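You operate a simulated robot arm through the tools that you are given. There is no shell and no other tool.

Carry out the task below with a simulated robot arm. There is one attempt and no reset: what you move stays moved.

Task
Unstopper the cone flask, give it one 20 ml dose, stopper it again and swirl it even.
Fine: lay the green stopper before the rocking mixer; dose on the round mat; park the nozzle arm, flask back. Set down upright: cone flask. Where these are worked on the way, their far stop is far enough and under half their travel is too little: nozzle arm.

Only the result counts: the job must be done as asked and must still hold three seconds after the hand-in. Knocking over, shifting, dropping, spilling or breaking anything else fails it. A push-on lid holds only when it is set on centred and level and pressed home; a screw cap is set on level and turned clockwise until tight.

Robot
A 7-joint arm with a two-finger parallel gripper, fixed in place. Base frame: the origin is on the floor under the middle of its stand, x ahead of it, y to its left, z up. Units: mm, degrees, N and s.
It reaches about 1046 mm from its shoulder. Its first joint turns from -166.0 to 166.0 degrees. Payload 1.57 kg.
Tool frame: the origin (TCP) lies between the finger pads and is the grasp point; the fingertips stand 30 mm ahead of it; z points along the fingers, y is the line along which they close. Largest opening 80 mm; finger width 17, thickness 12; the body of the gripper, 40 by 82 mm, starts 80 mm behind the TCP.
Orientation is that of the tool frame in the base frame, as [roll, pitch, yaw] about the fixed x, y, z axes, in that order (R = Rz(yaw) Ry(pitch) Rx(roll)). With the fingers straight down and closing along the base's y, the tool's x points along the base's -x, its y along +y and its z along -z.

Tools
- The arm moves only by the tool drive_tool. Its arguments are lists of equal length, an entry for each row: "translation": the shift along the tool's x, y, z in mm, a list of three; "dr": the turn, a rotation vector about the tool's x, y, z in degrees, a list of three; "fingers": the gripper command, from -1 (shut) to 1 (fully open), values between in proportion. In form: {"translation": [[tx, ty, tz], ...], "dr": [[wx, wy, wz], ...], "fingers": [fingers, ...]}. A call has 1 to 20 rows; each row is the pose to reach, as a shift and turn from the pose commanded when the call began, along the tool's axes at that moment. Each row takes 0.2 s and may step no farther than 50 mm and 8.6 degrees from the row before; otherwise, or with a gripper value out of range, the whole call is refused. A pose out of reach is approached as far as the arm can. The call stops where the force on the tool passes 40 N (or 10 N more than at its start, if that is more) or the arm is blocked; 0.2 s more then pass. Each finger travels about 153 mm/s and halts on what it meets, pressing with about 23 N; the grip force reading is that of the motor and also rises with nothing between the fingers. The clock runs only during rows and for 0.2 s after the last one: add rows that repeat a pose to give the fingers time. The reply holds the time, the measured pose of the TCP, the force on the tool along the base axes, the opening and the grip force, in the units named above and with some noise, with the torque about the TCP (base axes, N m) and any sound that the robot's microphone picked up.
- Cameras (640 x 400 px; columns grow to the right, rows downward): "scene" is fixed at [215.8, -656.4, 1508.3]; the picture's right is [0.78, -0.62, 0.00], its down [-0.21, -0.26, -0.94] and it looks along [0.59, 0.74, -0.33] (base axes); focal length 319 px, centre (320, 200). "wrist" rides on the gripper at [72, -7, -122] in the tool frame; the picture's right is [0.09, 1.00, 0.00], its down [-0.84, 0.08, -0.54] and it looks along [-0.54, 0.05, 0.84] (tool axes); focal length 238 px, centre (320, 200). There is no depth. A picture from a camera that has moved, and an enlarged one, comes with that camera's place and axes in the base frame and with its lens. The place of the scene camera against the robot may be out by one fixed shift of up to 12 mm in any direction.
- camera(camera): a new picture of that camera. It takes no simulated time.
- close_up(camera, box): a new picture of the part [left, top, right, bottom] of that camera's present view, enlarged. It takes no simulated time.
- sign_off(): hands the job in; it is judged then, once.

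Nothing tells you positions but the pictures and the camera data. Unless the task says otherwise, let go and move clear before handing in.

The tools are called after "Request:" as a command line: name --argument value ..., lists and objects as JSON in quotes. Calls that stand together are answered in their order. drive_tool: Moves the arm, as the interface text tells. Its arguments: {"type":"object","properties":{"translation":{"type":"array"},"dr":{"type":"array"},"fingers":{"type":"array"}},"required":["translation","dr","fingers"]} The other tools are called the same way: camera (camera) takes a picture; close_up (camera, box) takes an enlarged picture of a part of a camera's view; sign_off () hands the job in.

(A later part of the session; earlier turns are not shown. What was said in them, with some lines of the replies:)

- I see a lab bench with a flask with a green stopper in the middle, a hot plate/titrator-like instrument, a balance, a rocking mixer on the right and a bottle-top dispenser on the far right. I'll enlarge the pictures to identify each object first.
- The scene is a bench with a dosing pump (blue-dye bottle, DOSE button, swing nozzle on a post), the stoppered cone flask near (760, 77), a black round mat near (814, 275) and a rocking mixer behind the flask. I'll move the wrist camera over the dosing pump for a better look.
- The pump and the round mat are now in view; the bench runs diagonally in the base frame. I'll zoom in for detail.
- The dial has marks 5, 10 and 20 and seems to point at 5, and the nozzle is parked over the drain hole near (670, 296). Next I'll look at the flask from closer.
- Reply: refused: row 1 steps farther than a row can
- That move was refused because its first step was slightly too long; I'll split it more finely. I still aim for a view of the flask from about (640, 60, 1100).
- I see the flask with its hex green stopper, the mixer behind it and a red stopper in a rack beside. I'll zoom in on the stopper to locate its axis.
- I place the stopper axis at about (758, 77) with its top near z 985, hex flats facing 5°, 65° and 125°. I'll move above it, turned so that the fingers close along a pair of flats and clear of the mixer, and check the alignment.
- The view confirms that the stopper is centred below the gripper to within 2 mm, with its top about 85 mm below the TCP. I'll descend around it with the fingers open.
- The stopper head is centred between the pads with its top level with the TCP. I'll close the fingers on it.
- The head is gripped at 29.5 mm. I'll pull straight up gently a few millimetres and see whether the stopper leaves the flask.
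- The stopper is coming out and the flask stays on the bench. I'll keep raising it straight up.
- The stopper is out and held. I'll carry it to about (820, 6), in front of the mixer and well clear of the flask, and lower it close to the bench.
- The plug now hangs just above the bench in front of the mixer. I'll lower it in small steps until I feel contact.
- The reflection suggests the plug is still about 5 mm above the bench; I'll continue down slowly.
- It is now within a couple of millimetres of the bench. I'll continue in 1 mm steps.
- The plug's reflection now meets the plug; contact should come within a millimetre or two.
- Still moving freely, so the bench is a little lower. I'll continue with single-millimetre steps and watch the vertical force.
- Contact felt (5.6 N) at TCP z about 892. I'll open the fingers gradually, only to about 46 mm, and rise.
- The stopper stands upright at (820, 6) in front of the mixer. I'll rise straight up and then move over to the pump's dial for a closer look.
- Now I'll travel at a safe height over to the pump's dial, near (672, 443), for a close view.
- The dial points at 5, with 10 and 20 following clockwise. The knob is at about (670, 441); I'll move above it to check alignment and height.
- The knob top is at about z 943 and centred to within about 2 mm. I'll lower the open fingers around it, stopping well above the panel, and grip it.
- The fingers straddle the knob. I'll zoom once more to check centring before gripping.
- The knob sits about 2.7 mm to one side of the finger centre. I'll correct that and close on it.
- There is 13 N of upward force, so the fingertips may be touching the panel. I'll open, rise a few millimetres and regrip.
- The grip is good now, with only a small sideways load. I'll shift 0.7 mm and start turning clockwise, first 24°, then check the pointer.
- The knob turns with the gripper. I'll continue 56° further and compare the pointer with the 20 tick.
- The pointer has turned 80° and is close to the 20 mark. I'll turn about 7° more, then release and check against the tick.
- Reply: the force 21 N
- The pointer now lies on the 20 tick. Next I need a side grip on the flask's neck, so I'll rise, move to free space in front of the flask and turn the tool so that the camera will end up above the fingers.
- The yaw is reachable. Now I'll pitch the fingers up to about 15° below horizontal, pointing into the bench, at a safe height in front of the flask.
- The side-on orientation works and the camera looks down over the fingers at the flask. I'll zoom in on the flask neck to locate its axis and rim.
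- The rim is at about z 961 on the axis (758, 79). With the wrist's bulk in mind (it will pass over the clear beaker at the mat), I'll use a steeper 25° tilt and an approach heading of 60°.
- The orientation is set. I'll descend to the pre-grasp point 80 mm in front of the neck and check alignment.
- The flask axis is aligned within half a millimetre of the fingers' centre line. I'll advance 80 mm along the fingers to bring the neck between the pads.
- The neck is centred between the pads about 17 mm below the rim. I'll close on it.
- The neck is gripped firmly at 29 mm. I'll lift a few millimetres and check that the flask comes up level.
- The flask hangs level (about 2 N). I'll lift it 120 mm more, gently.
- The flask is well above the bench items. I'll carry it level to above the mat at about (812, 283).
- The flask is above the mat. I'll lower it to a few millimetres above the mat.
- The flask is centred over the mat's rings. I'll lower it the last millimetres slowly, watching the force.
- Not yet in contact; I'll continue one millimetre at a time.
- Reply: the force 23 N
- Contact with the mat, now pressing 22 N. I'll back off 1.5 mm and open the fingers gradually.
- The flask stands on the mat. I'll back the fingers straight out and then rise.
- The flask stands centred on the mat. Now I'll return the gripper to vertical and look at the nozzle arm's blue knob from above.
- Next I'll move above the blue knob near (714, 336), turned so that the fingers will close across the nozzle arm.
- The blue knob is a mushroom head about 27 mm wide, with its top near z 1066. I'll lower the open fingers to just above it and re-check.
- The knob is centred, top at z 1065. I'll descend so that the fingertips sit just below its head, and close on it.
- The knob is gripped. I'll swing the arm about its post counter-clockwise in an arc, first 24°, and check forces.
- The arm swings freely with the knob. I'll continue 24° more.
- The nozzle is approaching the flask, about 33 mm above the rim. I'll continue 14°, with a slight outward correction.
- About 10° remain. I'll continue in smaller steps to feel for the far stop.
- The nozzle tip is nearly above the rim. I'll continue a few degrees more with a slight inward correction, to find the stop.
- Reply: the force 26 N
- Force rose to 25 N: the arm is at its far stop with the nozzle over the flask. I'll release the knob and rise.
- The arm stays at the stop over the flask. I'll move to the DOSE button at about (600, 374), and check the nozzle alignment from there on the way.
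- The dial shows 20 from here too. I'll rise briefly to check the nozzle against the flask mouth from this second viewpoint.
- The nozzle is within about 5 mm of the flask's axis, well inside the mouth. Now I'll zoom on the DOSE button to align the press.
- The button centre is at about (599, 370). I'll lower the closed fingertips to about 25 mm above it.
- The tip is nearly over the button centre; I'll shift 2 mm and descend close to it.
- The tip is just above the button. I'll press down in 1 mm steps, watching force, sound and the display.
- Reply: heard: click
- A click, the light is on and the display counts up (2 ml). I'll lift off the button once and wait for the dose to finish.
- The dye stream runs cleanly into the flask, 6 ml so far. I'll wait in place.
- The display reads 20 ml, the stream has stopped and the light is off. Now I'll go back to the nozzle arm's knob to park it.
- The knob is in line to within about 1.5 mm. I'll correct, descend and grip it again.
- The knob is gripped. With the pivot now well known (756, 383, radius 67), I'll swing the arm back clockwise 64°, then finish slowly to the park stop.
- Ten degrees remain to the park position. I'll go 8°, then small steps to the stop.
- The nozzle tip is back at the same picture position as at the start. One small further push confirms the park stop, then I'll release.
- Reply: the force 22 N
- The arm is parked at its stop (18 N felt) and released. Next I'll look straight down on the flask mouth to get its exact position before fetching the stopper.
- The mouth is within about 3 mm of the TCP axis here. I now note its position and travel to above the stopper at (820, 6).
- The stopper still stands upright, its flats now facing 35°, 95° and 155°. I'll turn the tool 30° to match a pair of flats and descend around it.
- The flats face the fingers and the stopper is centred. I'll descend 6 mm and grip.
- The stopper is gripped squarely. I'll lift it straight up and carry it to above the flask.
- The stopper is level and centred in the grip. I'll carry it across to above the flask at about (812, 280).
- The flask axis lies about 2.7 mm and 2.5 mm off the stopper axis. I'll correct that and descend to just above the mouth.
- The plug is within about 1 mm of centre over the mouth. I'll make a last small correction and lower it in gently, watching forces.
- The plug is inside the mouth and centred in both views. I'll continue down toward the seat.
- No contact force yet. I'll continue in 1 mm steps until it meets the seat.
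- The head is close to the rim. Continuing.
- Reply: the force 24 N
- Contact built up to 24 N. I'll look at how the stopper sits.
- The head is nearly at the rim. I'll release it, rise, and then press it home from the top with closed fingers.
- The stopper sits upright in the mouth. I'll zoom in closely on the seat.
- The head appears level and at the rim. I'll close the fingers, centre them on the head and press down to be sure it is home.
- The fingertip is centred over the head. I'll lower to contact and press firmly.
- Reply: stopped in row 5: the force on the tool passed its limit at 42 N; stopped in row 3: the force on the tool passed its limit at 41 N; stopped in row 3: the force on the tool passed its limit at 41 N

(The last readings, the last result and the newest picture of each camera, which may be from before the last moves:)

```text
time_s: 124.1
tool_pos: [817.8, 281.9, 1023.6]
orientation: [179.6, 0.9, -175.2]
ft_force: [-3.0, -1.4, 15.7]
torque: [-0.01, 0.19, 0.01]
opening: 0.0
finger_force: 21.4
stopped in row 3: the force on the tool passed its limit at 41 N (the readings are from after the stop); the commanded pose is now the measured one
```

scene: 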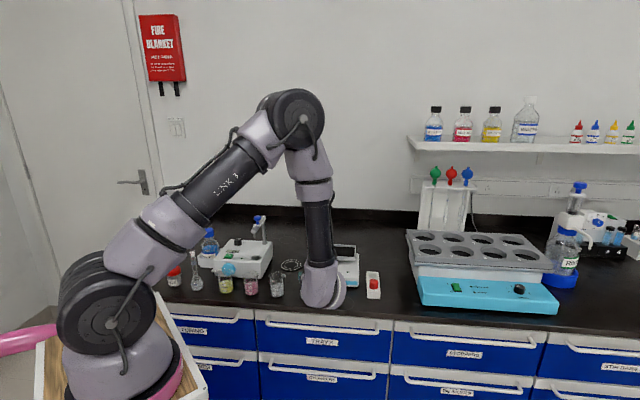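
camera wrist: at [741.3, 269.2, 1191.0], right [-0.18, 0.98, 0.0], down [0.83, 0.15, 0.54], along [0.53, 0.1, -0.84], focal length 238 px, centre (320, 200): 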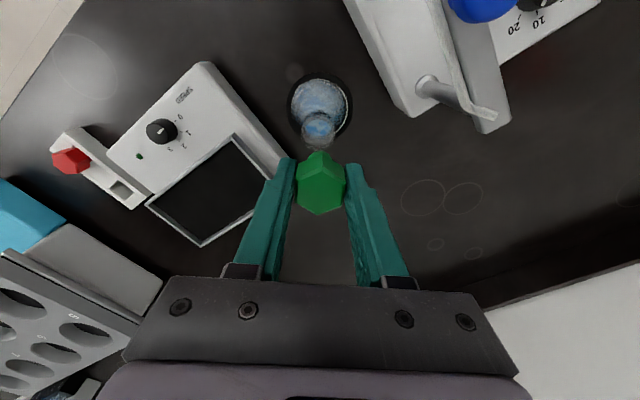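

It met more than 40 N at TCP z 1022, so the head was pressed hard; I'll lift off a little and look.

Request:
drive_tool --translation '[[0, 0, -10], [0, 0, -30], [0, 0, -30]]' --dr '[[0, 0, 0], [0, 0, 0], [0, 0, 0]]' --fingers '[-1, -1, -1]'

Request:
close_up --camera "scene" --box '[282, 230, 304, 250]'

Request:
close_up --camera "scene" --box '[270, 220, 320, 280]'

Request:
close_up --camera "wrist" --box '[260, 100, 380, 210]'

```text
time_s: 124.9
tool_pos: [816.6, 282.8, 1049.8]
orientation: [179.5, 0.7, -175.0]
ft_force: [0.0, 0.4, -0.2]
torque: [-0.01, 0.0, -0.05]
opening: 0.3
finger_force: 21.5
```

```text
16.00 times, centred on (293, 240) of scene
camera zoom: at [215.8, -656.4, 1508.3], right [0.78, -0.62, 0.0], down [-0.21, -0.26, -0.94], along [0.59, 0.74, -0.33], focal length 5100 px, centre (752, -440)
```

zoom: 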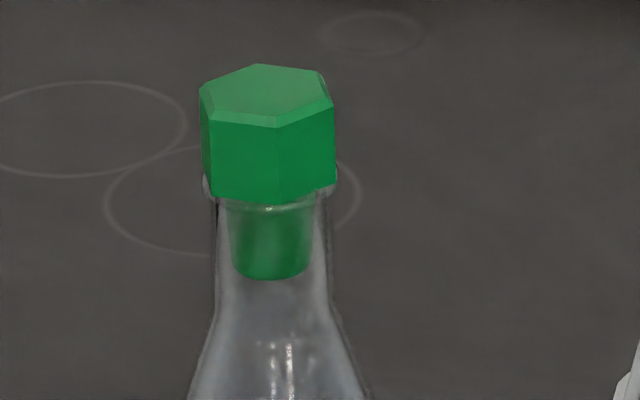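

```text
6.67 times, centred on (295, 250) of scene
camera zoom: at [215.8, -656.4, 1508.3], right [0.78, -0.62, 0.0], down [-0.21, -0.26, -0.94], along [0.59, 0.74, -0.33], focal length 2125 px, centre (487, -133)
```

zoom: 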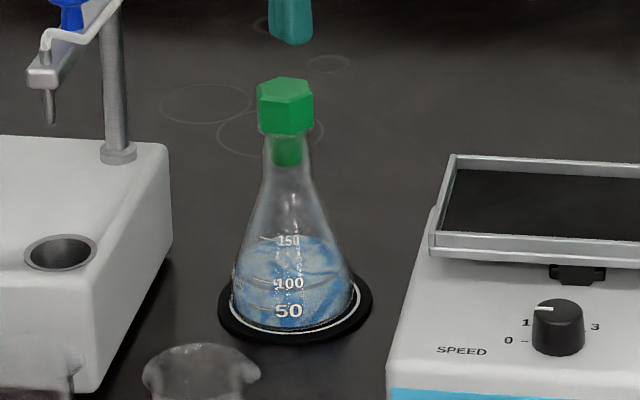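

```text
3.64 times, centred on (320, 155) of wrist
camera zoom: at [743.9, 267.1, 1170.3], right [-0.18, 0.98, 0.01], down [0.82, 0.15, 0.55], along [0.54, 0.1, -0.83], focal length 867 px, centre (320, 364)
```

zoom: 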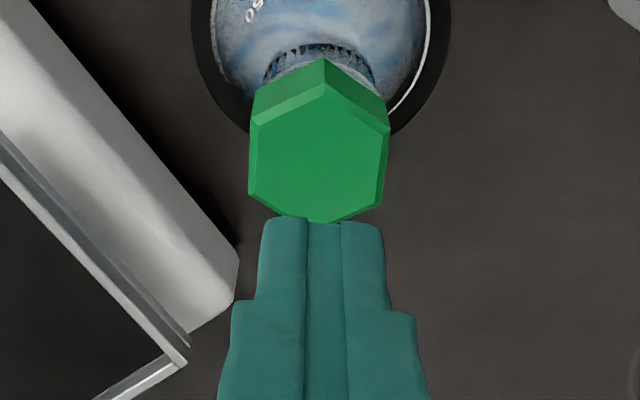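

The stopper sits level with its head on the rim and did not sink further under 40 N, matching its original seated depth. Now I'll rise and correct the tool's slight tilt before preparing the side grip for swirling.

Request:
drive_tool --translation '[[0, 0, -40], [0, 0, -80], [0, 0, -110], [0, 0, -110]]' --dr '[[0.2, 0.3, 0], [0.5, 0.7, 0], [0.5, 0.7, 0], [0.5, 0.7, 0]]' --fingers '[-1, -0.5, 0.5, 0.5]'

Request:
drive_tool --translation '[[3.7, -4.9, 0], [7.5, -9.8, 0], [11.2, -14.7, 0], [15, -19.7, 0], [18.7, -24.6, 0], [22.5, -29.5, 0], [26.2, -34.4, 0], [30, -39.3, 0], [33.7, -44.2, 0], [37.5, -49.1, 0], [41.2, -54, 0], [45, -59, 0], [48.7, -63.9, 0], [52.5, -68.8, 0], [56.2, -73.7, 0], [56.2, -73.7, 0]]' --dr '[[0, 0, 8.3], [0, 0, 16.7], [0, 0, 25], [0, 0, 33.3], [0, 0, 41.7], [0, 0, 50], [0, 0, 58.3], [0, 0, 66.7], [0, 0, 75], [0, 0, 83.3], [0, 0, 91.7], [0, 0, 100], [0, 0, 108.3], [0, 0, 116.7], [0, 0, 125], [0, 0, 125]]' --fingers '[0.5, 0.5, 0.5, 0.5, 0.5, 0.5, 0.5, 0.5, 0.5, 0.5, 0.5, 0.5, 0.5, 0.5, 0.5, 0.5]'

```text
time_s: 125.9
tool_pos: [814.7, 280.9, 1160.9]
orientation: [-179.8, 0.0, -175.0]
ft_force: [0.3, -0.4, 0.3]
torque: [0.01, -0.02, -0.02]
opening: 60.2
finger_force: 0.1
```

```text
time_s: 129.3
tool_pos: [765.9, 202.0, 1161.5]
orientation: [179.9, 0.1, 59.7]
ft_force: [0.5, 0.6, -0.3]
torque: [0.01, 0.01, -0.01]
opening: 59.9
finger_force: 0.1
```

Now I'll pitch the fingers up to the side-grip orientation again (25° below horizontal).

Request:
drive_tool --translation '[[0, 0, 0], [0, 0, 0], [0, 0, 0], [0, 0, 0], [0, 0, 10], [0, 0, 20], [0, 0, 30], [0, 0, 40], [0, 0, 40]]' --dr '[[0, 8.125, 0], [0, 16.25, 0], [0, 24.375, 0], [0, 32.5, 0], [0, 40.625, 0], [0, 48.75, 0], [0, 56.875, 0], [0, 65, 0], [0, 65, 0]]' --fingers '[0.5, 0.5, 0.5, 0.5, 0.5, 0.5, 0.5, 0.5, 0.5]'

Request:
camera --camera "wrist"

Request:
close_up --camera "wrist" --box '[260, 170, 380, 270]'

```text
time_s: 131.3
tool_pos: [767.5, 202.0, 1121.4]
orientation: [179.8, -65.0, 60.0]
ft_force: [-0.3, 0.5, 0.1]
torque: [-0.03, 0.01, -0.02]
opening: 60.2
finger_force: 0.0
```

```text
taken
camera wrist: at [720.3, 135.9, 1236.8], right [0.88, -0.47, 0.08], down [-0.36, -0.77, -0.53], along [0.31, 0.44, -0.84], focal length 238 px, centre (320, 200)
```

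wrist: 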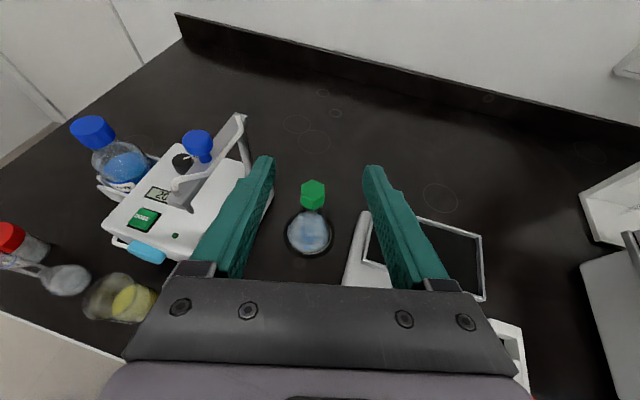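

```text
4.00 times, centred on (320, 220) of wrist
camera zoom: at [720.3, 135.9, 1236.8], right [0.88, -0.47, 0.08], down [-0.36, -0.77, -0.53], along [0.31, 0.44, -0.84], focal length 953 px, centre (320, 120)
```

zoom: 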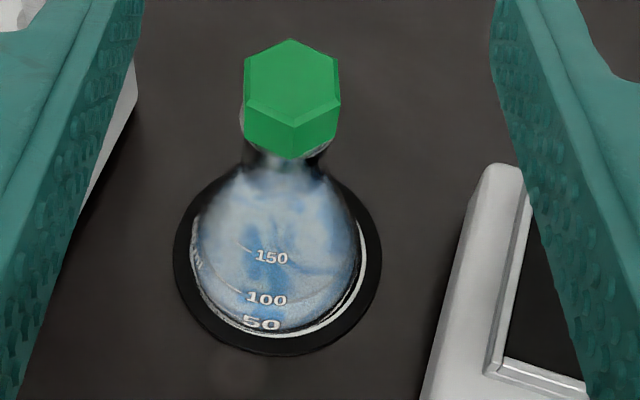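

Descending to the pre-grasp point 80 mm in front of the neck.

Request:
drive_tool --translation '[[-30, -0.3, 19.5], [-60, -0.6, 39], [-90, -0.9, 58.5], [-118.5, -1.2, 77], [-118.5, -1.2, 77]]' --dr '[[0, 0, 0], [0, 0, 0], [0, 0, 0], [0, 0, 0], [0, 0, 0]]' --fingers '[0.5, 0.5, 0.5, 0.5, 0.5]'

Request:
camera --camera "wrist"

Request:
close_up --camera "wrist" --box '[260, 100, 380, 220]'

```text
time_s: 132.5
tool_pos: [775.7, 216.4, 980.4]
orientation: [179.7, -65.0, 60.3]
ft_force: [0.0, 0.4, -0.6]
torque: [0.03, 0.01, 0.0]
opening: 60.0
finger_force: 0.1
```

```text
taken
camera wrist: at [729.7, 150.5, 1096.7], right [0.88, -0.47, 0.09], down [-0.36, -0.77, -0.53], along [0.31, 0.43, -0.84], focal length 238 px, centre (320, 200)
```

wrist: 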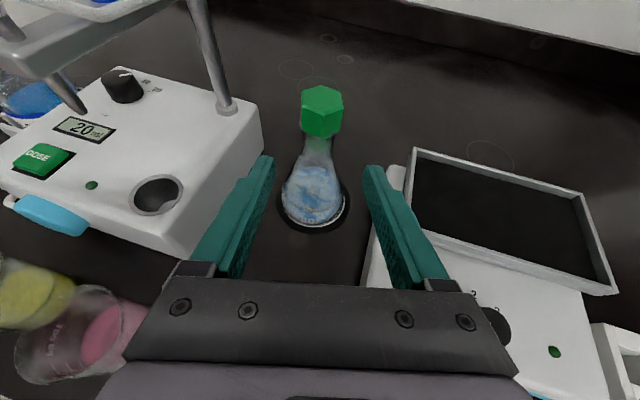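

```text
3.33 times, centred on (320, 160) of wrist
camera zoom: at [729.7, 150.5, 1096.7], right [0.88, -0.47, 0.09], down [-0.36, -0.77, -0.53], along [0.31, 0.43, -0.84], focal length 794 px, centre (320, 333)
```

zoom: 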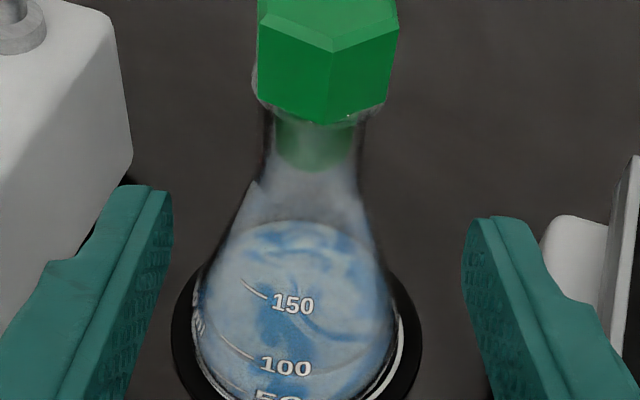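

The flask is in line; I'll correct 2.3 mm sideways and advance 80 mm to the neck.

Request:
drive_tool --translation '[[0, -1.2, 25], [0.2, -2.3, 50], [0.4, -2.3, 70], [0.4, -2.3, 79.8], [0.4, -2.3, 79.8]]' --dr '[[0, 0, 0], [0, 0, 0], [0, 0, 0], [0, 0, 0], [0, 0, 0]]' --fingers '[0.5, 0.5, 0.5, 0.5, 0.5]'

Request:
camera --camera "wrist"

Request:
close_up --camera "wrist" --box '[250, 120, 390, 260]'

```text
time_s: 133.7
tool_pos: [809.0, 281.8, 947.6]
orientation: [179.8, -64.9, 60.2]
ft_force: [-0.5, 0.4, -0.1]
torque: [0.01, 0.02, -0.04]
opening: 60.0
finger_force: 0.1
```

```text
taken
camera wrist: at [763.4, 215.8, 1063.5], right [0.88, -0.46, 0.08], down [-0.36, -0.77, -0.53], along [0.31, 0.43, -0.85], focal length 238 px, centre (320, 200)
```

wrist: 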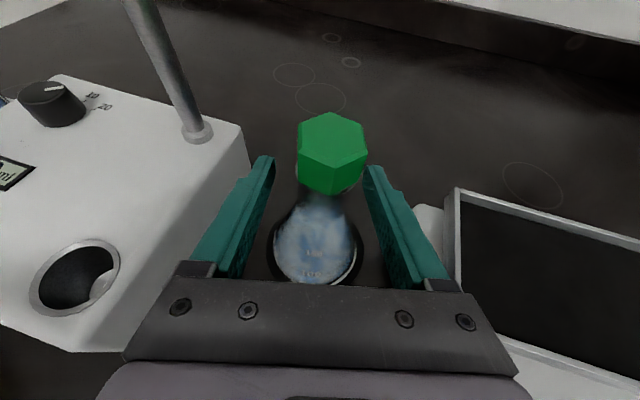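

```text
2.86 times, centred on (320, 190) of wrist
camera zoom: at [763.4, 215.8, 1063.5], right [0.88, -0.46, 0.08], down [-0.36, -0.77, -0.53], along [0.31, 0.43, -0.85], focal length 681 px, centre (320, 229)
```

zoom: 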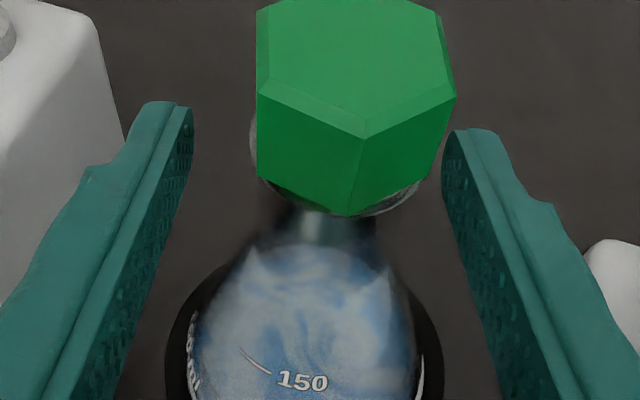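

The neck is between the pads. I'll shift 1 mm sideways and close on it.

Request:
drive_tool --translation '[[0, 1, 0], [0, 1, 0.5], [0, 1, 0.5], [0, 1, 0.5], [0, 1, 0.5]]' --dr '[[0, 0, 0], [0, 0, 0], [0, 0, 0], [0, 0, 0], [0, 0, 0]]' --fingers '[0, -0.2, -0.5, -1, -1]'

Request:
close_up --camera "wrist" --box '[250, 120, 390, 260]'

Request:
close_up --camera "scene" --box '[250, 210, 340, 290]'

```text
time_s: 134.9
tool_pos: [810.9, 282.6, 946.4]
orientation: [179.8, -65.0, 60.2]
ft_force: [2.2, -1.1, 1.0]
torque: [-0.08, -0.15, -0.04]
opening: 29.1
finger_force: 22.8
```

```text
2.86 times, centred on (320, 190) of wrist
camera zoom: at [764.5, 216.5, 1063.0], right [0.88, -0.46, 0.09], down [-0.36, -0.77, -0.53], along [0.31, 0.43, -0.84], focal length 681 px, centre (320, 229)
```

zoom: 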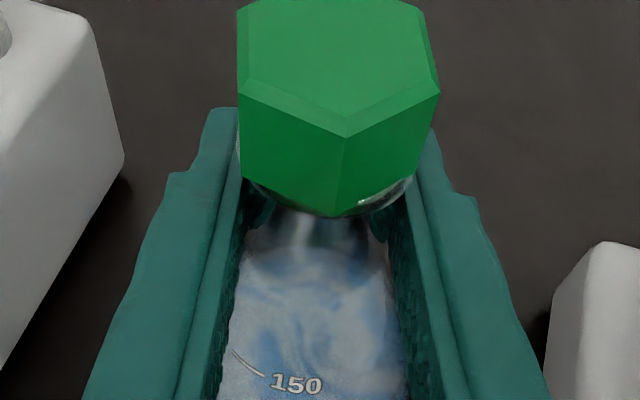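

```text
5.00 times, centred on (295, 250) of scene
camera zoom: at [215.8, -656.4, 1508.3], right [0.78, -0.62, 0.0], down [-0.21, -0.26, -0.94], along [0.59, 0.74, -0.33], focal length 1594 px, centre (445, -50)
```

zoom: 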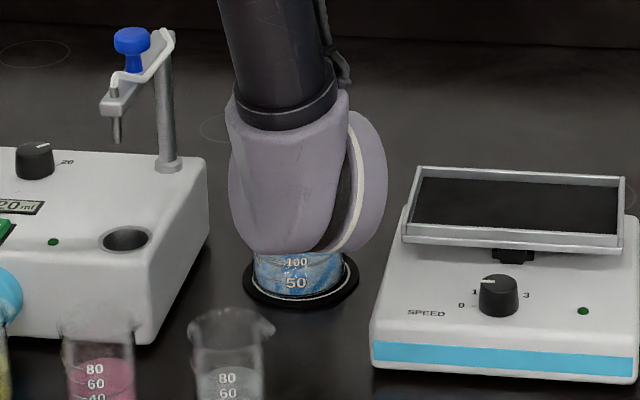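

The neck is gripped at 29 mm. I'll lift the stoppered flask gently about 130 mm.

Request:
drive_tool --translation '[[1.8, 0, -0.85], [5.4, 0, -2.5], [12, 0, -5.6], [25, 0, -11.7], [43, 0, -20.1], [61, 0, -28.5], [79, 0, -36.9], [97, 0, -45.3], [110, 0, -51.4], [116, 0, -54.2], [116, 0, -54.2]]' --dr '[[0, 0, 0], [0, 0, 0], [0, 0, 0], [0, 0, 0], [0, 0, 0], [0, 0, 0], [0, 0, 0], [0, 0, 0], [0, 0, 0], [0, 0, 0], [0, 0, 0]]' --fingers '[-1, -1, -1, -1, -1, -1, -1, -1, -1, -1, -1]'

Request:
close_up --camera "scene" --box '[250, 190, 350, 270]'

Request:
camera --camera "wrist"

```text
time_s: 137.3
tool_pos: [810.4, 284.0, 1075.8]
orientation: [179.8, -64.9, 60.2]
ft_force: [-1.0, -0.7, -1.2]
torque: [0.02, 0.0, 0.01]
opening: 29.0
finger_force: 23.0
```

```text
5.00 times, centred on (300, 230) of scene
camera zoom: at [215.8, -656.4, 1508.3], right [0.78, -0.62, 0.0], down [-0.21, -0.26, -0.94], along [0.59, 0.74, -0.33], focal length 1594 px, centre (420, 50)
```

zoom: 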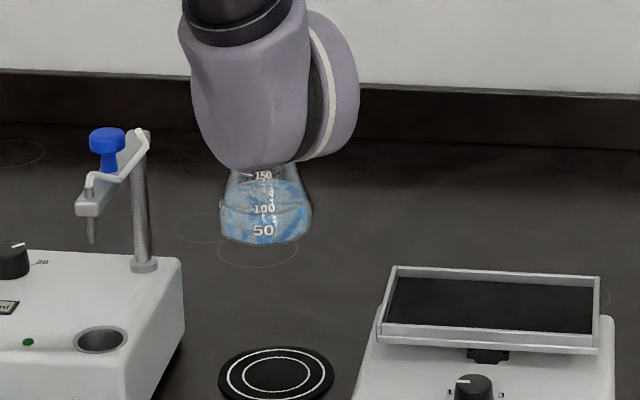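

```text
taken
camera wrist: at [764.1, 217.5, 1191.4], right [0.88, -0.46, 0.09], down [-0.36, -0.77, -0.53], along [0.31, 0.43, -0.85], focal length 238 px, centre (320, 200)
```

wrist: 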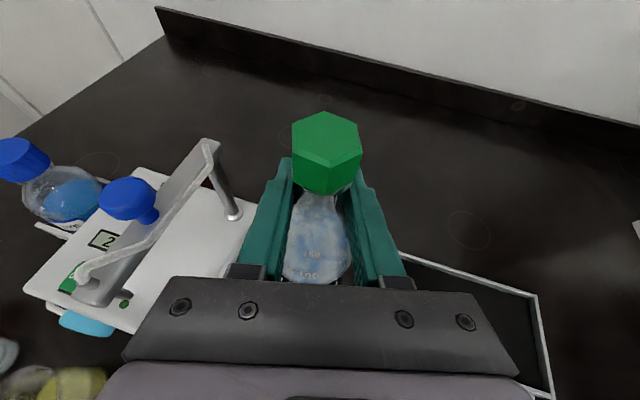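

The stoppered flask is held firmly and its contents are still streaky. I'll carry it to above its original place, where there is free space, to swirl it.

Request:
drive_tool --translation '[[-4, 2.6, -8.6], [-12, 7.9, -25.7], [-24, 15.8, -51.4], [-36, 23.7, -77.1], [-48, 31.5, -102.9], [-60, 39.4, -128.6], [-72, 47.3, -154.3], [-81, 53.2, -173.6], [-85.4, 56.1, -183], [-85.4, 56.1, -183]]' --dr '[[0, 0, 0], [0, 0, 0], [0, 0, 0], [0, 0, 0], [0, 0, 0], [0, 0, 0], [0, 0, 0], [0, 0, 0], [0, 0, 0], [0, 0, 0]]' --fingers '[-1, -1, -1, -1, -1, -1, -1, -1, -1, -1]'

Request:
camera --camera "scene"

Request:
close_up --camera "wrist" --box '[250, 120, 390, 290]'

```text
time_s: 139.5
tool_pos: [758.5, 81.6, 1076.2]
orientation: [179.7, -64.9, 60.1]
ft_force: [-0.3, 0.1, -2.2]
torque: [-0.04, 0.02, 0.01]
opening: 28.9
finger_force: 23.1
```

```text
taken
```

scene: 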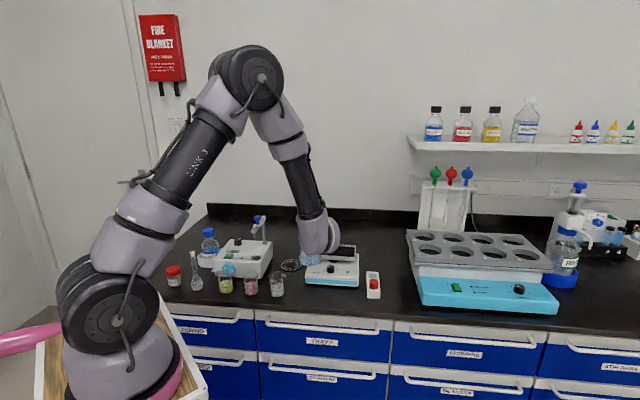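

```text
2.35 times, centred on (320, 205) of wrist
camera zoom: at [712.0, 15.0, 1192.2], right [0.88, -0.46, 0.08], down [-0.36, -0.77, -0.53], along [0.31, 0.44, -0.84], focal length 561 px, centre (320, 188)
```

zoom: 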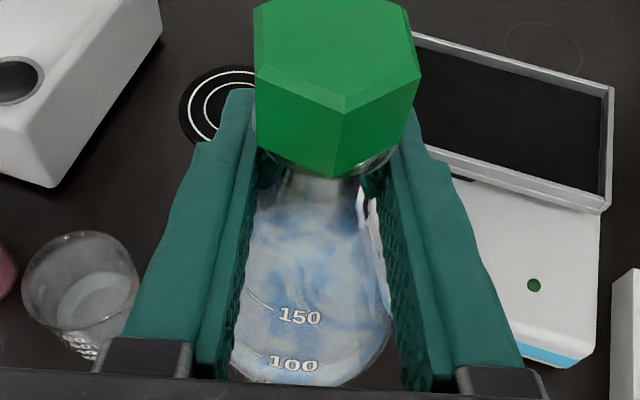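

Now I'll swirl: three smooth horizontal circles of 20 mm radius, then look at the contents.

Request:
drive_tool --translation '[[8.5, 0, 18.1], [2.6, 19, 5.6], [-6.85, 11.8, -14.7], [-6.85, -11.8, -14.7], [2.6, -19, 5.6], [8.5, 0, 18.1], [2.6, 19, 5.6], [-6.85, 11.8, -14.7], [-6.85, -11.8, -14.7], [2.6, -19, 5.6], [8.5, 0, 18.1], [2.6, 19, 5.6], [-6.85, 11.8, -14.7], [-6.85, -11.8, -14.7], [2.6, -19, 5.6], [8.5, 0, 18.1], [0, 0, 0], [0, 0, 0]]' --dr '[[0, 0, 0], [0, 0, 0], [0, 0, 0], [0, 0, 0], [0, 0, 0], [0, 0, 0], [0, 0, 0], [0, 0, 0], [0, 0, 0], [0, 0, 0], [0, 0, 0], [0, 0, 0], [0, 0, 0], [0, 0, 0], [0, 0, 0], [0, 0, 0], [0, 0, 0], [0, 0, 0]]' --fingers '[-1, -1, -1, -1, -1, -1, -1, -1, -1, -1, -1, -1, -1, -1, -1, -1, -1, -1]'

Request:
close_up --camera "wrist" --box '[250, 120, 390, 290]'

Request:
close_up --camera "scene" --box '[280, 210, 360, 280]'

```text
time_s: 143.3
tool_pos: [757.1, 83.0, 1075.0]
orientation: [179.8, -64.9, 60.0]
ft_force: [0.4, 0.1, -1.3]
torque: [0.0, -0.02, -0.01]
opening: 29.3
finger_force: 22.6
```

```text
2.35 times, centred on (320, 205) of wrist
camera zoom: at [710.5, 15.3, 1191.3], right [0.88, -0.46, 0.08], down [-0.36, -0.77, -0.53], along [0.31, 0.44, -0.84], focal length 561 px, centre (320, 188)
```

zoom: 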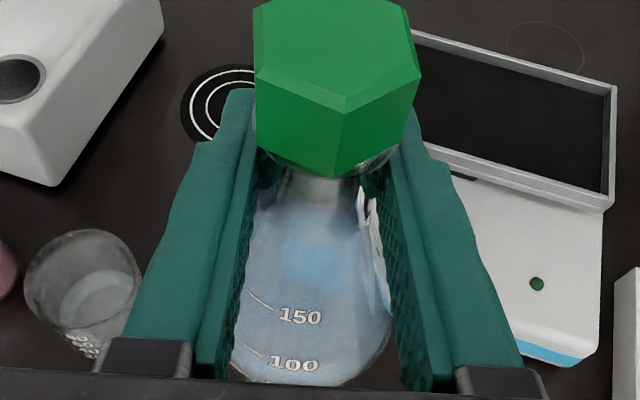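

```text
5.71 times, centred on (320, 245) of scene
camera zoom: at [215.8, -656.4, 1508.3], right [0.78, -0.62, 0.0], down [-0.21, -0.26, -0.94], along [0.59, 0.74, -0.33], focal length 1821 px, centre (320, -57)
```

zoom: 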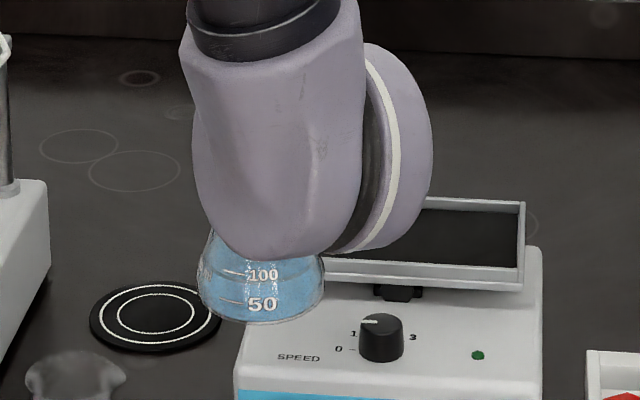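

The streaks have largely gone. I'll swirl two more rounds to make the mix fully even.

Request:
drive_tool --translation '[[8.5, 0, 18.1], [2.6, 19, 5.6], [-6.85, 11.8, -14.7], [-6.85, -11.8, -14.7], [2.6, -19, 5.6], [8.5, 0, 18.1], [2.6, 19, 5.6], [-6.85, 11.8, -14.7], [-6.85, -11.8, -14.7], [2.6, -19, 5.6], [8.5, 0, 18.1], [2.6, 19, 5.6], [-6.85, 11.8, -14.7], [-6.85, -11.8, -14.7], [2.6, -19, 5.6], [8.5, 0, 18.1], [0, 0, 0], [0, 0, 0]]' --dr '[[0, 0, 0], [0, 0, 0], [0, 0, 0], [0, 0, 0], [0, 0, 0], [0, 0, 0], [0, 0, 0], [0, 0, 0], [0, 0, 0], [0, 0, 0], [0, 0, 0], [0, 0, 0], [0, 0, 0], [0, 0, 0], [0, 0, 0], [0, 0, 0], [0, 0, 0], [0, 0, 0]]' --fingers '[-1, -1, -1, -1, -1, -1, -1, -1, -1, -1, -1, -1, -1, -1, -1, -1, -1, -1]'

Request:
drive_tool --translation '[[8.5, 0, 18.1], [2.6, -19, 5.6], [-6.85, -11.8, -14.7], [-6.85, 11.8, -14.7], [2.6, 19, 5.6], [8.5, 0, 18.1], [2.6, -19, 5.6], [-6.85, -11.8, -14.7], [-6.85, 11.8, -14.7], [2.6, 19, 5.6], [8.5, 0, 18.1], [2.6, -19, 5.6], [-6.85, -11.8, -14.7], [-6.85, 11.8, -14.7], [2.6, 19, 5.6], [8.5, 0, 18.1], [0, 0, 0], [0, 0, 0]]' --dr '[[0, 0, 0], [0, 0, 0], [0, 0, 0], [0, 0, 0], [0, 0, 0], [0, 0, 0], [0, 0, 0], [0, 0, 0], [0, 0, 0], [0, 0, 0], [0, 0, 0], [0, 0, 0], [0, 0, 0], [0, 0, 0], [0, 0, 0], [0, 0, 0], [0, 0, 0], [0, 0, 0]]' --fingers '[-1, -1, -1, -1, -1, -1, -1, -1, -1, -1, -1, -1, -1, -1, -1, -1, -1, -1]'

Request:
close_up --camera "wrist" --box '[250, 120, 390, 290]'

Request:
close_up --camera "scene" --box '[285, 225, 345, 275]'

```text
time_s: 147.1
tool_pos: [757.3, 82.8, 1074.3]
orientation: [179.8, -64.9, 60.1]
ft_force: [-0.4, 0.0, -1.7]
torque: [0.05, 0.01, 0.0]
opening: 29.1
finger_force: 22.8
```

```text
time_s: 150.9
tool_pos: [756.9, 81.4, 1077.1]
orientation: [179.9, -64.8, 60.2]
ft_force: [0.6, -0.8, -1.4]
torque: [-0.01, -0.01, -0.01]
opening: 29.0
finger_force: 23.3
```

```text
2.35 times, centred on (320, 205) of wrist
camera zoom: at [710.5, 15.2, 1192.3], right [0.88, -0.46, 0.08], down [-0.36, -0.77, -0.53], along [0.31, 0.44, -0.85], focal length 561 px, centre (320, 188)
```

zoom: 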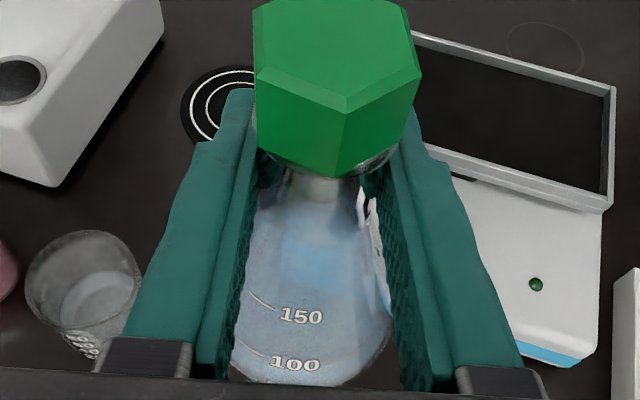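

```text
8.00 times, centred on (315, 250) of scene
camera zoom: at [215.8, -656.4, 1508.3], right [0.78, -0.62, 0.0], down [-0.21, -0.26, -0.94], along [0.59, 0.74, -0.33], focal length 2550 px, centre (360, -200)
```

zoom: 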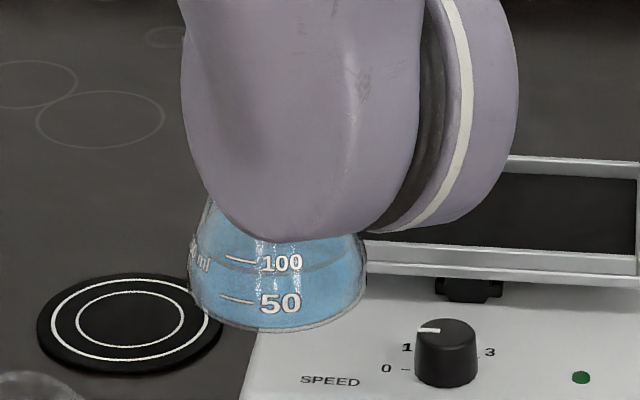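

The mix is an even blue now. I'll lower the flask to just above its original place.

Request:
drive_tool --translation '[[-9, 0, 4.2], [-25, 0, 11.7], [-43, 0, 20.1], [-61, 0, 28.5], [-79, 0, 36.9], [-95, 0, 44.3], [-106, 0, 49.5], [-111.9, 0, 52.2], [-111.9, 0, 52.2]]' --dr '[[0, 0, 0], [0, 0, 0], [0, 0, 0], [0, 0, 0], [0, 0, 0], [0, 0, 0], [0, 0, 0], [0, 0, 0], [0, 0, 0]]' --fingers '[-1, -1, -1, -1, -1, -1, -1, -1, -1]'

Request:
close_up --camera "scene" --box '[270, 240, 360, 310]'

Request:
camera --camera "wrist"

```text
time_s: 152.9
tool_pos: [758.1, 80.5, 952.4]
orientation: [179.8, -65.0, 60.1]
ft_force: [-0.7, 0.0, -1.9]
torque: [-0.01, -0.02, -0.02]
opening: 29.1
finger_force: 23.2
```

```text
5.71 times, centred on (315, 275) of scene
camera zoom: at [215.8, -656.4, 1508.3], right [0.78, -0.62, 0.0], down [-0.21, -0.26, -0.94], along [0.59, 0.74, -0.33], focal length 1821 px, centre (349, -229)
```

zoom: 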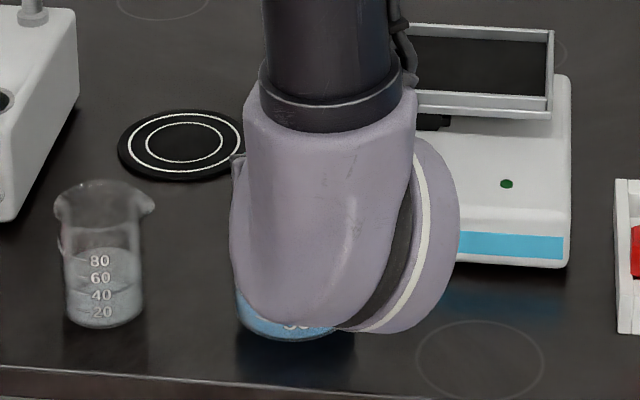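

```text
taken
camera wrist: at [711.2, 13.7, 1068.6], right [0.88, -0.46, 0.09], down [-0.36, -0.77, -0.53], along [0.31, 0.44, -0.84], focal length 238 px, centre (320, 200)
```

wrist: 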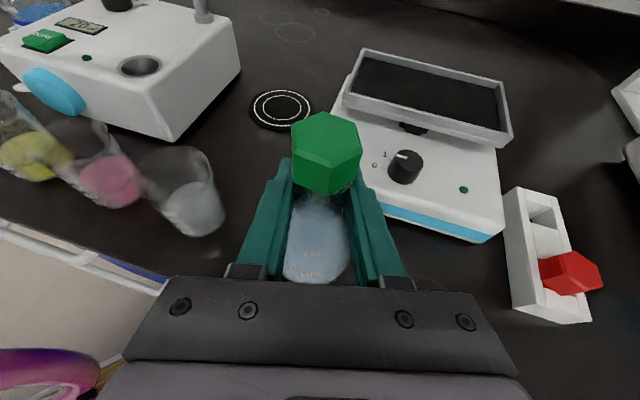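

The view matches the one from when the flask was first lifted, so it is over its original place. I'll lower it slowly to contact.

Request:
drive_tool --translation '[[-0.9, 0, 0.42], [-1.8, 0, 0.85], [-2.7, 0, 1.27], [-3.6, 0, 1.7], [-3.6, 0, 1.7]]' --dr '[[0, 0, 0], [0, 0, 0], [0, 0, 0], [0, 0, 0], [0, 0, 0]]' --fingers '[-1, -1, -1, -1, -1]'

Request:
drive_tool --translation '[[-0.9, 0, 0.42], [-1.8, 0, 0.85], [-1.8, 0, 0.85]]' --dr '[[0, 0, 0], [0, 0, 0], [0, 0, 0]]' --fingers '[-1, -1, -1]'

Request:
drive_tool --translation '[[-0.9, 0, 0.42], [-0.9, 0, 0.42]]' --dr '[[0, 0, 0], [0, 0, 0]]' --fingers '[-1, -1]'

```text
time_s: 154.1
tool_pos: [757.3, 80.9, 948.1]
orientation: [179.9, -64.9, 60.0]
ft_force: [-1.1, 0.4, -1.9]
torque: [0.03, -0.01, 0.01]
opening: 29.3
finger_force: 23.4
```

```text
time_s: 154.9
tool_pos: [757.7, 81.2, 945.4]
orientation: [179.8, -64.9, 60.2]
ft_force: [-0.4, 0.5, -1.4]
torque: [0.0, -0.02, 0.04]
opening: 29.0
finger_force: 23.0
```

```text
time_s: 155.5
tool_pos: [757.5, 81.9, 944.4]
orientation: [179.7, -64.9, 60.1]
ft_force: [0.9, -0.8, -2.0]
torque: [0.02, -0.02, 0.01]
opening: 28.9
finger_force: 23.1
```

Request:
drive_tool --translation '[[-0.9, 0, 0.42], [-0.9, 0, 0.42]]' --dr '[[0, 0, 0], [0, 0, 0]]' --fingers '[-1, -1]'

Request:
drive_tool --translation '[[-0.9, 0, 0.42], [-0.9, 0, 0.42]]' --dr '[[0, 0, 0], [0, 0, 0]]' --fingers '[-1, -1]'

```text
time_s: 156.1
tool_pos: [758.2, 80.4, 944.7]
orientation: [179.8, -65.0, 60.1]
ft_force: [-1.3, -1.0, 3.8]
torque: [-0.03, 0.2, 0.0]
opening: 29.0
finger_force: 22.6
```

```text
time_s: 156.7
tool_pos: [758.4, 79.1, 943.7]
orientation: [179.7, -65.0, 60.3]
ft_force: [-1.6, 0.9, 12.6]
torque: [0.15, 0.33, -0.04]
opening: 28.9
finger_force: 22.9
```

Contact with the bench (12.6 N). I'll ease off half a millimetre and open the fingers gradually.

Request:
drive_tool --translation '[[0.5, 0, -0.25], [0.5, 0, -0.25]]' --dr '[[0, 0, 0], [0, 0, 0]]' --fingers '[-1, -1]'

Request:
drive_tool --translation '[[0, 0, 0], [0, 0, 0], [0, 0, 0], [0, 0, 0], [0, 0, 0]]' --dr '[[0, 0, 0], [0, 0, 0], [0, 0, 0], [0, 0, 0], [0, 0, 0]]' --fingers '[-0.24, -0.15, 0, 0.2, 0.5]'

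Request:
close_up --camera "wrist" --box '[230, 100, 410, 290]'

```text
time_s: 157.3
tool_pos: [757.8, 79.8, 944.3]
orientation: [179.8, -64.9, 60.3]
ft_force: [-0.6, 3.7, 8.8]
torque: [0.36, 0.1, -0.07]
opening: 29.0
finger_force: 23.1
```

```text
time_s: 158.5
tool_pos: [756.8, 80.2, 943.0]
orientation: [179.9, -64.9, 60.2]
ft_force: [-0.1, -0.7, -0.1]
torque: [0.0, -0.02, 0.01]
opening: 60.0
finger_force: 0.0
```

```text
2.11 times, centred on (320, 195) of wrist
camera zoom: at [711.1, 13.7, 1059.6], right [0.88, -0.46, 0.09], down [-0.36, -0.77, -0.53], along [0.31, 0.43, -0.85], focal length 502 px, centre (320, 210)
```

zoom: 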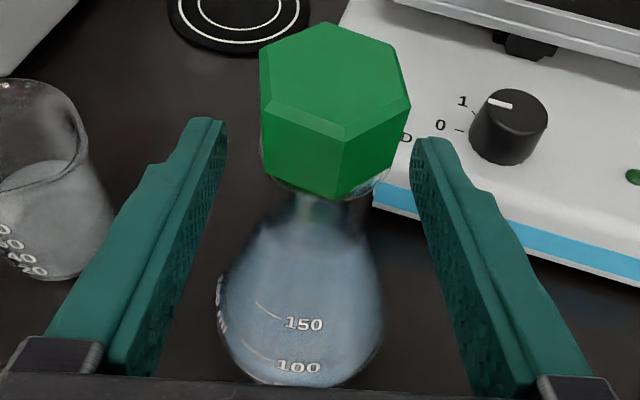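

The flask stands freely. I'll back the fingers straight out and rise.

Request:
drive_tool --translation '[[0, 0, -20], [0, 0, -45], [0, 0, -80], [0, 0, -110], [40, 0, -125], [80, 0, -140], [120, 0, -155], [150, 0, -170], [150, 0, -170]]' --dr '[[0, 0, 0], [0, 0, 0], [0, 0, 0], [0, 0, 0], [0, 0, 0], [0, 0, 0], [0, 0, 0], [0, 0, 0], [0, 0, 0]]' --fingers '[0.5, 0.5, 0.5, 0.5, 0.5, 0.5, 0.5, 0.5, 0.5]'

Request:
camera --camera "scene"

Request:
camera --camera "wrist"

Request:
close_up --camera "scene" --box '[270, 230, 360, 310]'

```text
time_s: 160.5
tool_pos: [713.9, 3.0, 1149.2]
orientation: [179.8, -64.9, 60.1]
ft_force: [0.4, 0.3, 0.1]
torque: [0.01, -0.02, 0.01]
opening: 60.0
finger_force: 0.1
```

```text
taken
```

scene: 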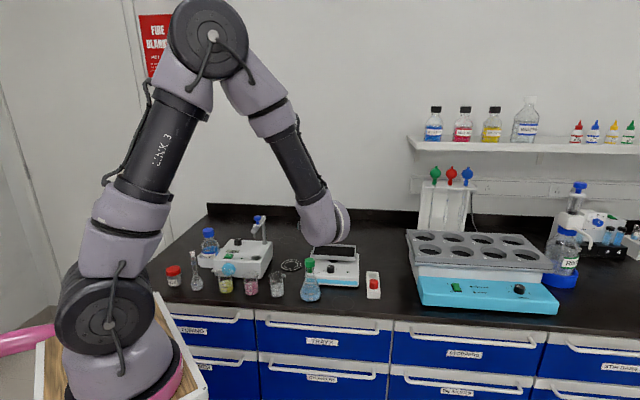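

```text
taken
camera wrist: at [666.8, -63.3, 1265.1], right [0.88, -0.46, 0.08], down [-0.36, -0.77, -0.53], along [0.31, 0.44, -0.85], focal length 238 px, centre (320, 200)
```

wrist: 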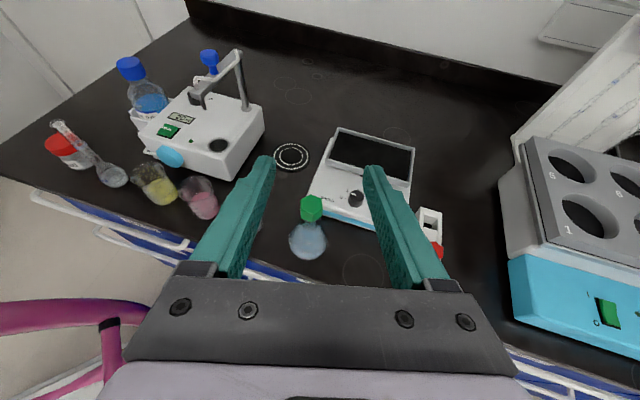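

```text
5.00 times, centred on (315, 270) of scene
camera zoom: at [215.8, -656.4, 1508.3], right [0.78, -0.62, 0.0], down [-0.21, -0.26, -0.94], along [0.59, 0.74, -0.33], focal length 1594 px, centre (345, -150)
```

zoom: 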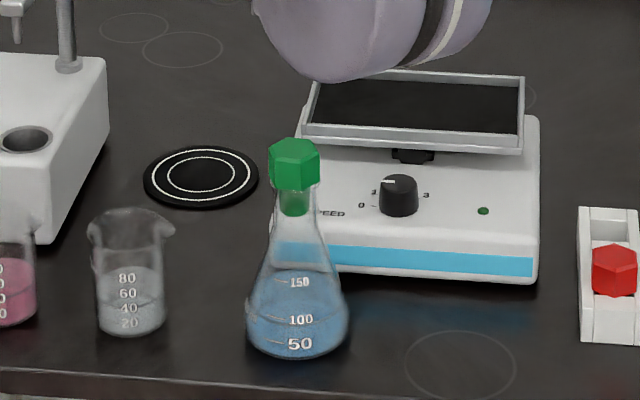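

The flask is back at exactly its original place in the picture, evenly blue, with the stopper at the same height as at the start. I'll check the stopper's seat and the pump closely before handing in.

Request:
close_up --camera "scene" --box '[298, 253, 324, 278]'

Request:
close_up --camera "scene" --box '[150, 200, 310, 300]'

Request:
close_up --camera "wrist" --box '[270, 180, 350, 270]'

```text
16.00 times, centred on (311, 266) of scene
camera zoom: at [215.8, -656.4, 1508.3], right [0.78, -0.62, 0.0], down [-0.21, -0.26, -0.94], along [0.59, 0.74, -0.33], focal length 5100 px, centre (464, -848)
```

zoom: 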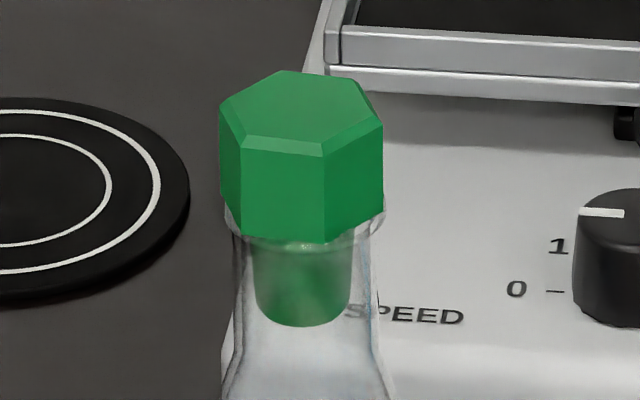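

```text
4.00 times, centred on (230, 250) of scene
camera zoom: at [215.8, -656.4, 1508.3], right [0.78, -0.62, 0.0], down [-0.21, -0.26, -0.94], along [0.59, 0.74, -0.33], focal length 1275 px, centre (680, 0)
```

zoom: 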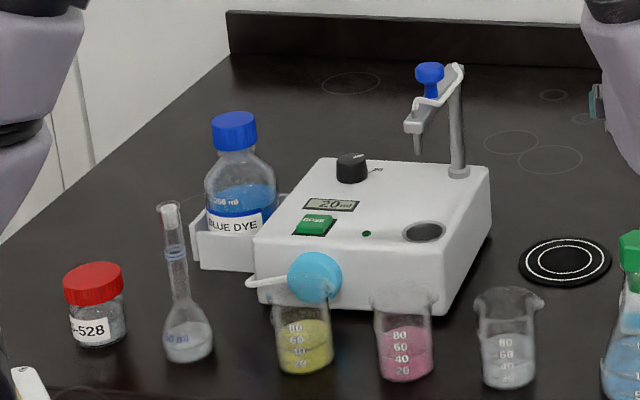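

```text
4.44 times, centred on (310, 225) of wrist
camera zoom: at [666.8, -63.3, 1265.1], right [0.88, -0.46, 0.08], down [-0.36, -0.77, -0.53], along [0.31, 0.44, -0.85], focal length 1059 px, centre (364, 89)
```

zoom: 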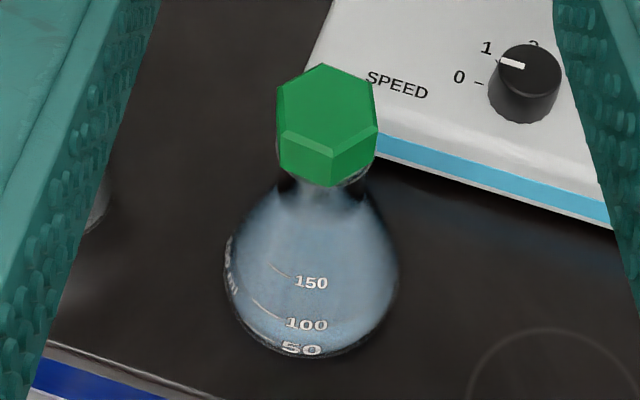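

Everything looks right. As a last check, I'll retake the exact close-up from the start to compare the stopper height.

Request:
close_up --camera "scene" --box '[290, 250, 335, 310]'

Request:
close_up --camera "scene" --box '[260, 220, 420, 320]'

```text
6.67 times, centred on (312, 280) of scene
camera zoom: at [215.8, -656.4, 1508.3], right [0.78, -0.62, 0.0], down [-0.21, -0.26, -0.94], along [0.59, 0.74, -0.33], focal length 2125 px, centre (370, -333)
```

zoom: 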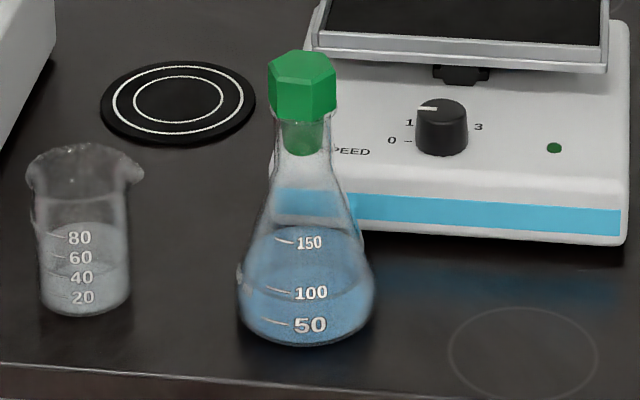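

```text
4.00 times, centred on (340, 270) of scene
camera zoom: at [215.8, -656.4, 1508.3], right [0.78, -0.62, 0.0], down [-0.21, -0.26, -0.94], along [0.59, 0.74, -0.33], focal length 1275 px, centre (240, -80)
```

zoom: 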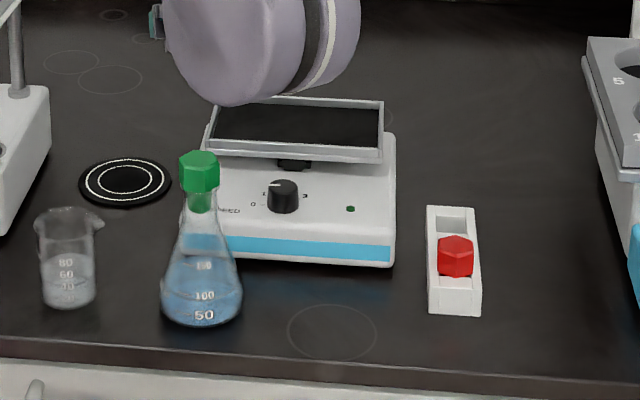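

Comparing the pictures with those from the start:
- **Flask:** within 2–3 mm of its starting place and standing upright, with an even blue mix.
- **Stopper:** at its original seated height.
- **Nozzle arm:** parked over the drain hole, with 20 ml on the display.
- **Everything else:** unmoved.

The gripper is open and clear, so I'm handing in.

Request:
sign_off

```text
The job is handed in.
```

The job is handed in; I haven't seen the verdict. In my last pictures everything asked for was in place.

- **Stopper:** I took the green stopper out and stood it on the bench in front of the rocking mixer. After dosing I pushed it back into the flask and pressed it down with over 40 N. It sits level, at its original height.
- **Dose:** With the flask on the round mat, I turned the pump dial from 5 to 20 and swung the nozzle arm to its far stop over the mouth. I pressed DOSE once. The display counted up to 20 ml and stopped.
- **Nozzle arm:** It is parked back over the drain hole, against its stop.
- **Swirl:** I held the stoppered flask by the neck and made nine circles in the air. The streaks are gone and the colour is an even blue.
- **Flask:** It stands upright within about 3 mm of where it started.

Nothing else looked moved, knocked or spilled, and the gripper is open and well clear. The pump dial is still at 20, because the task did not ask for it to be set back.
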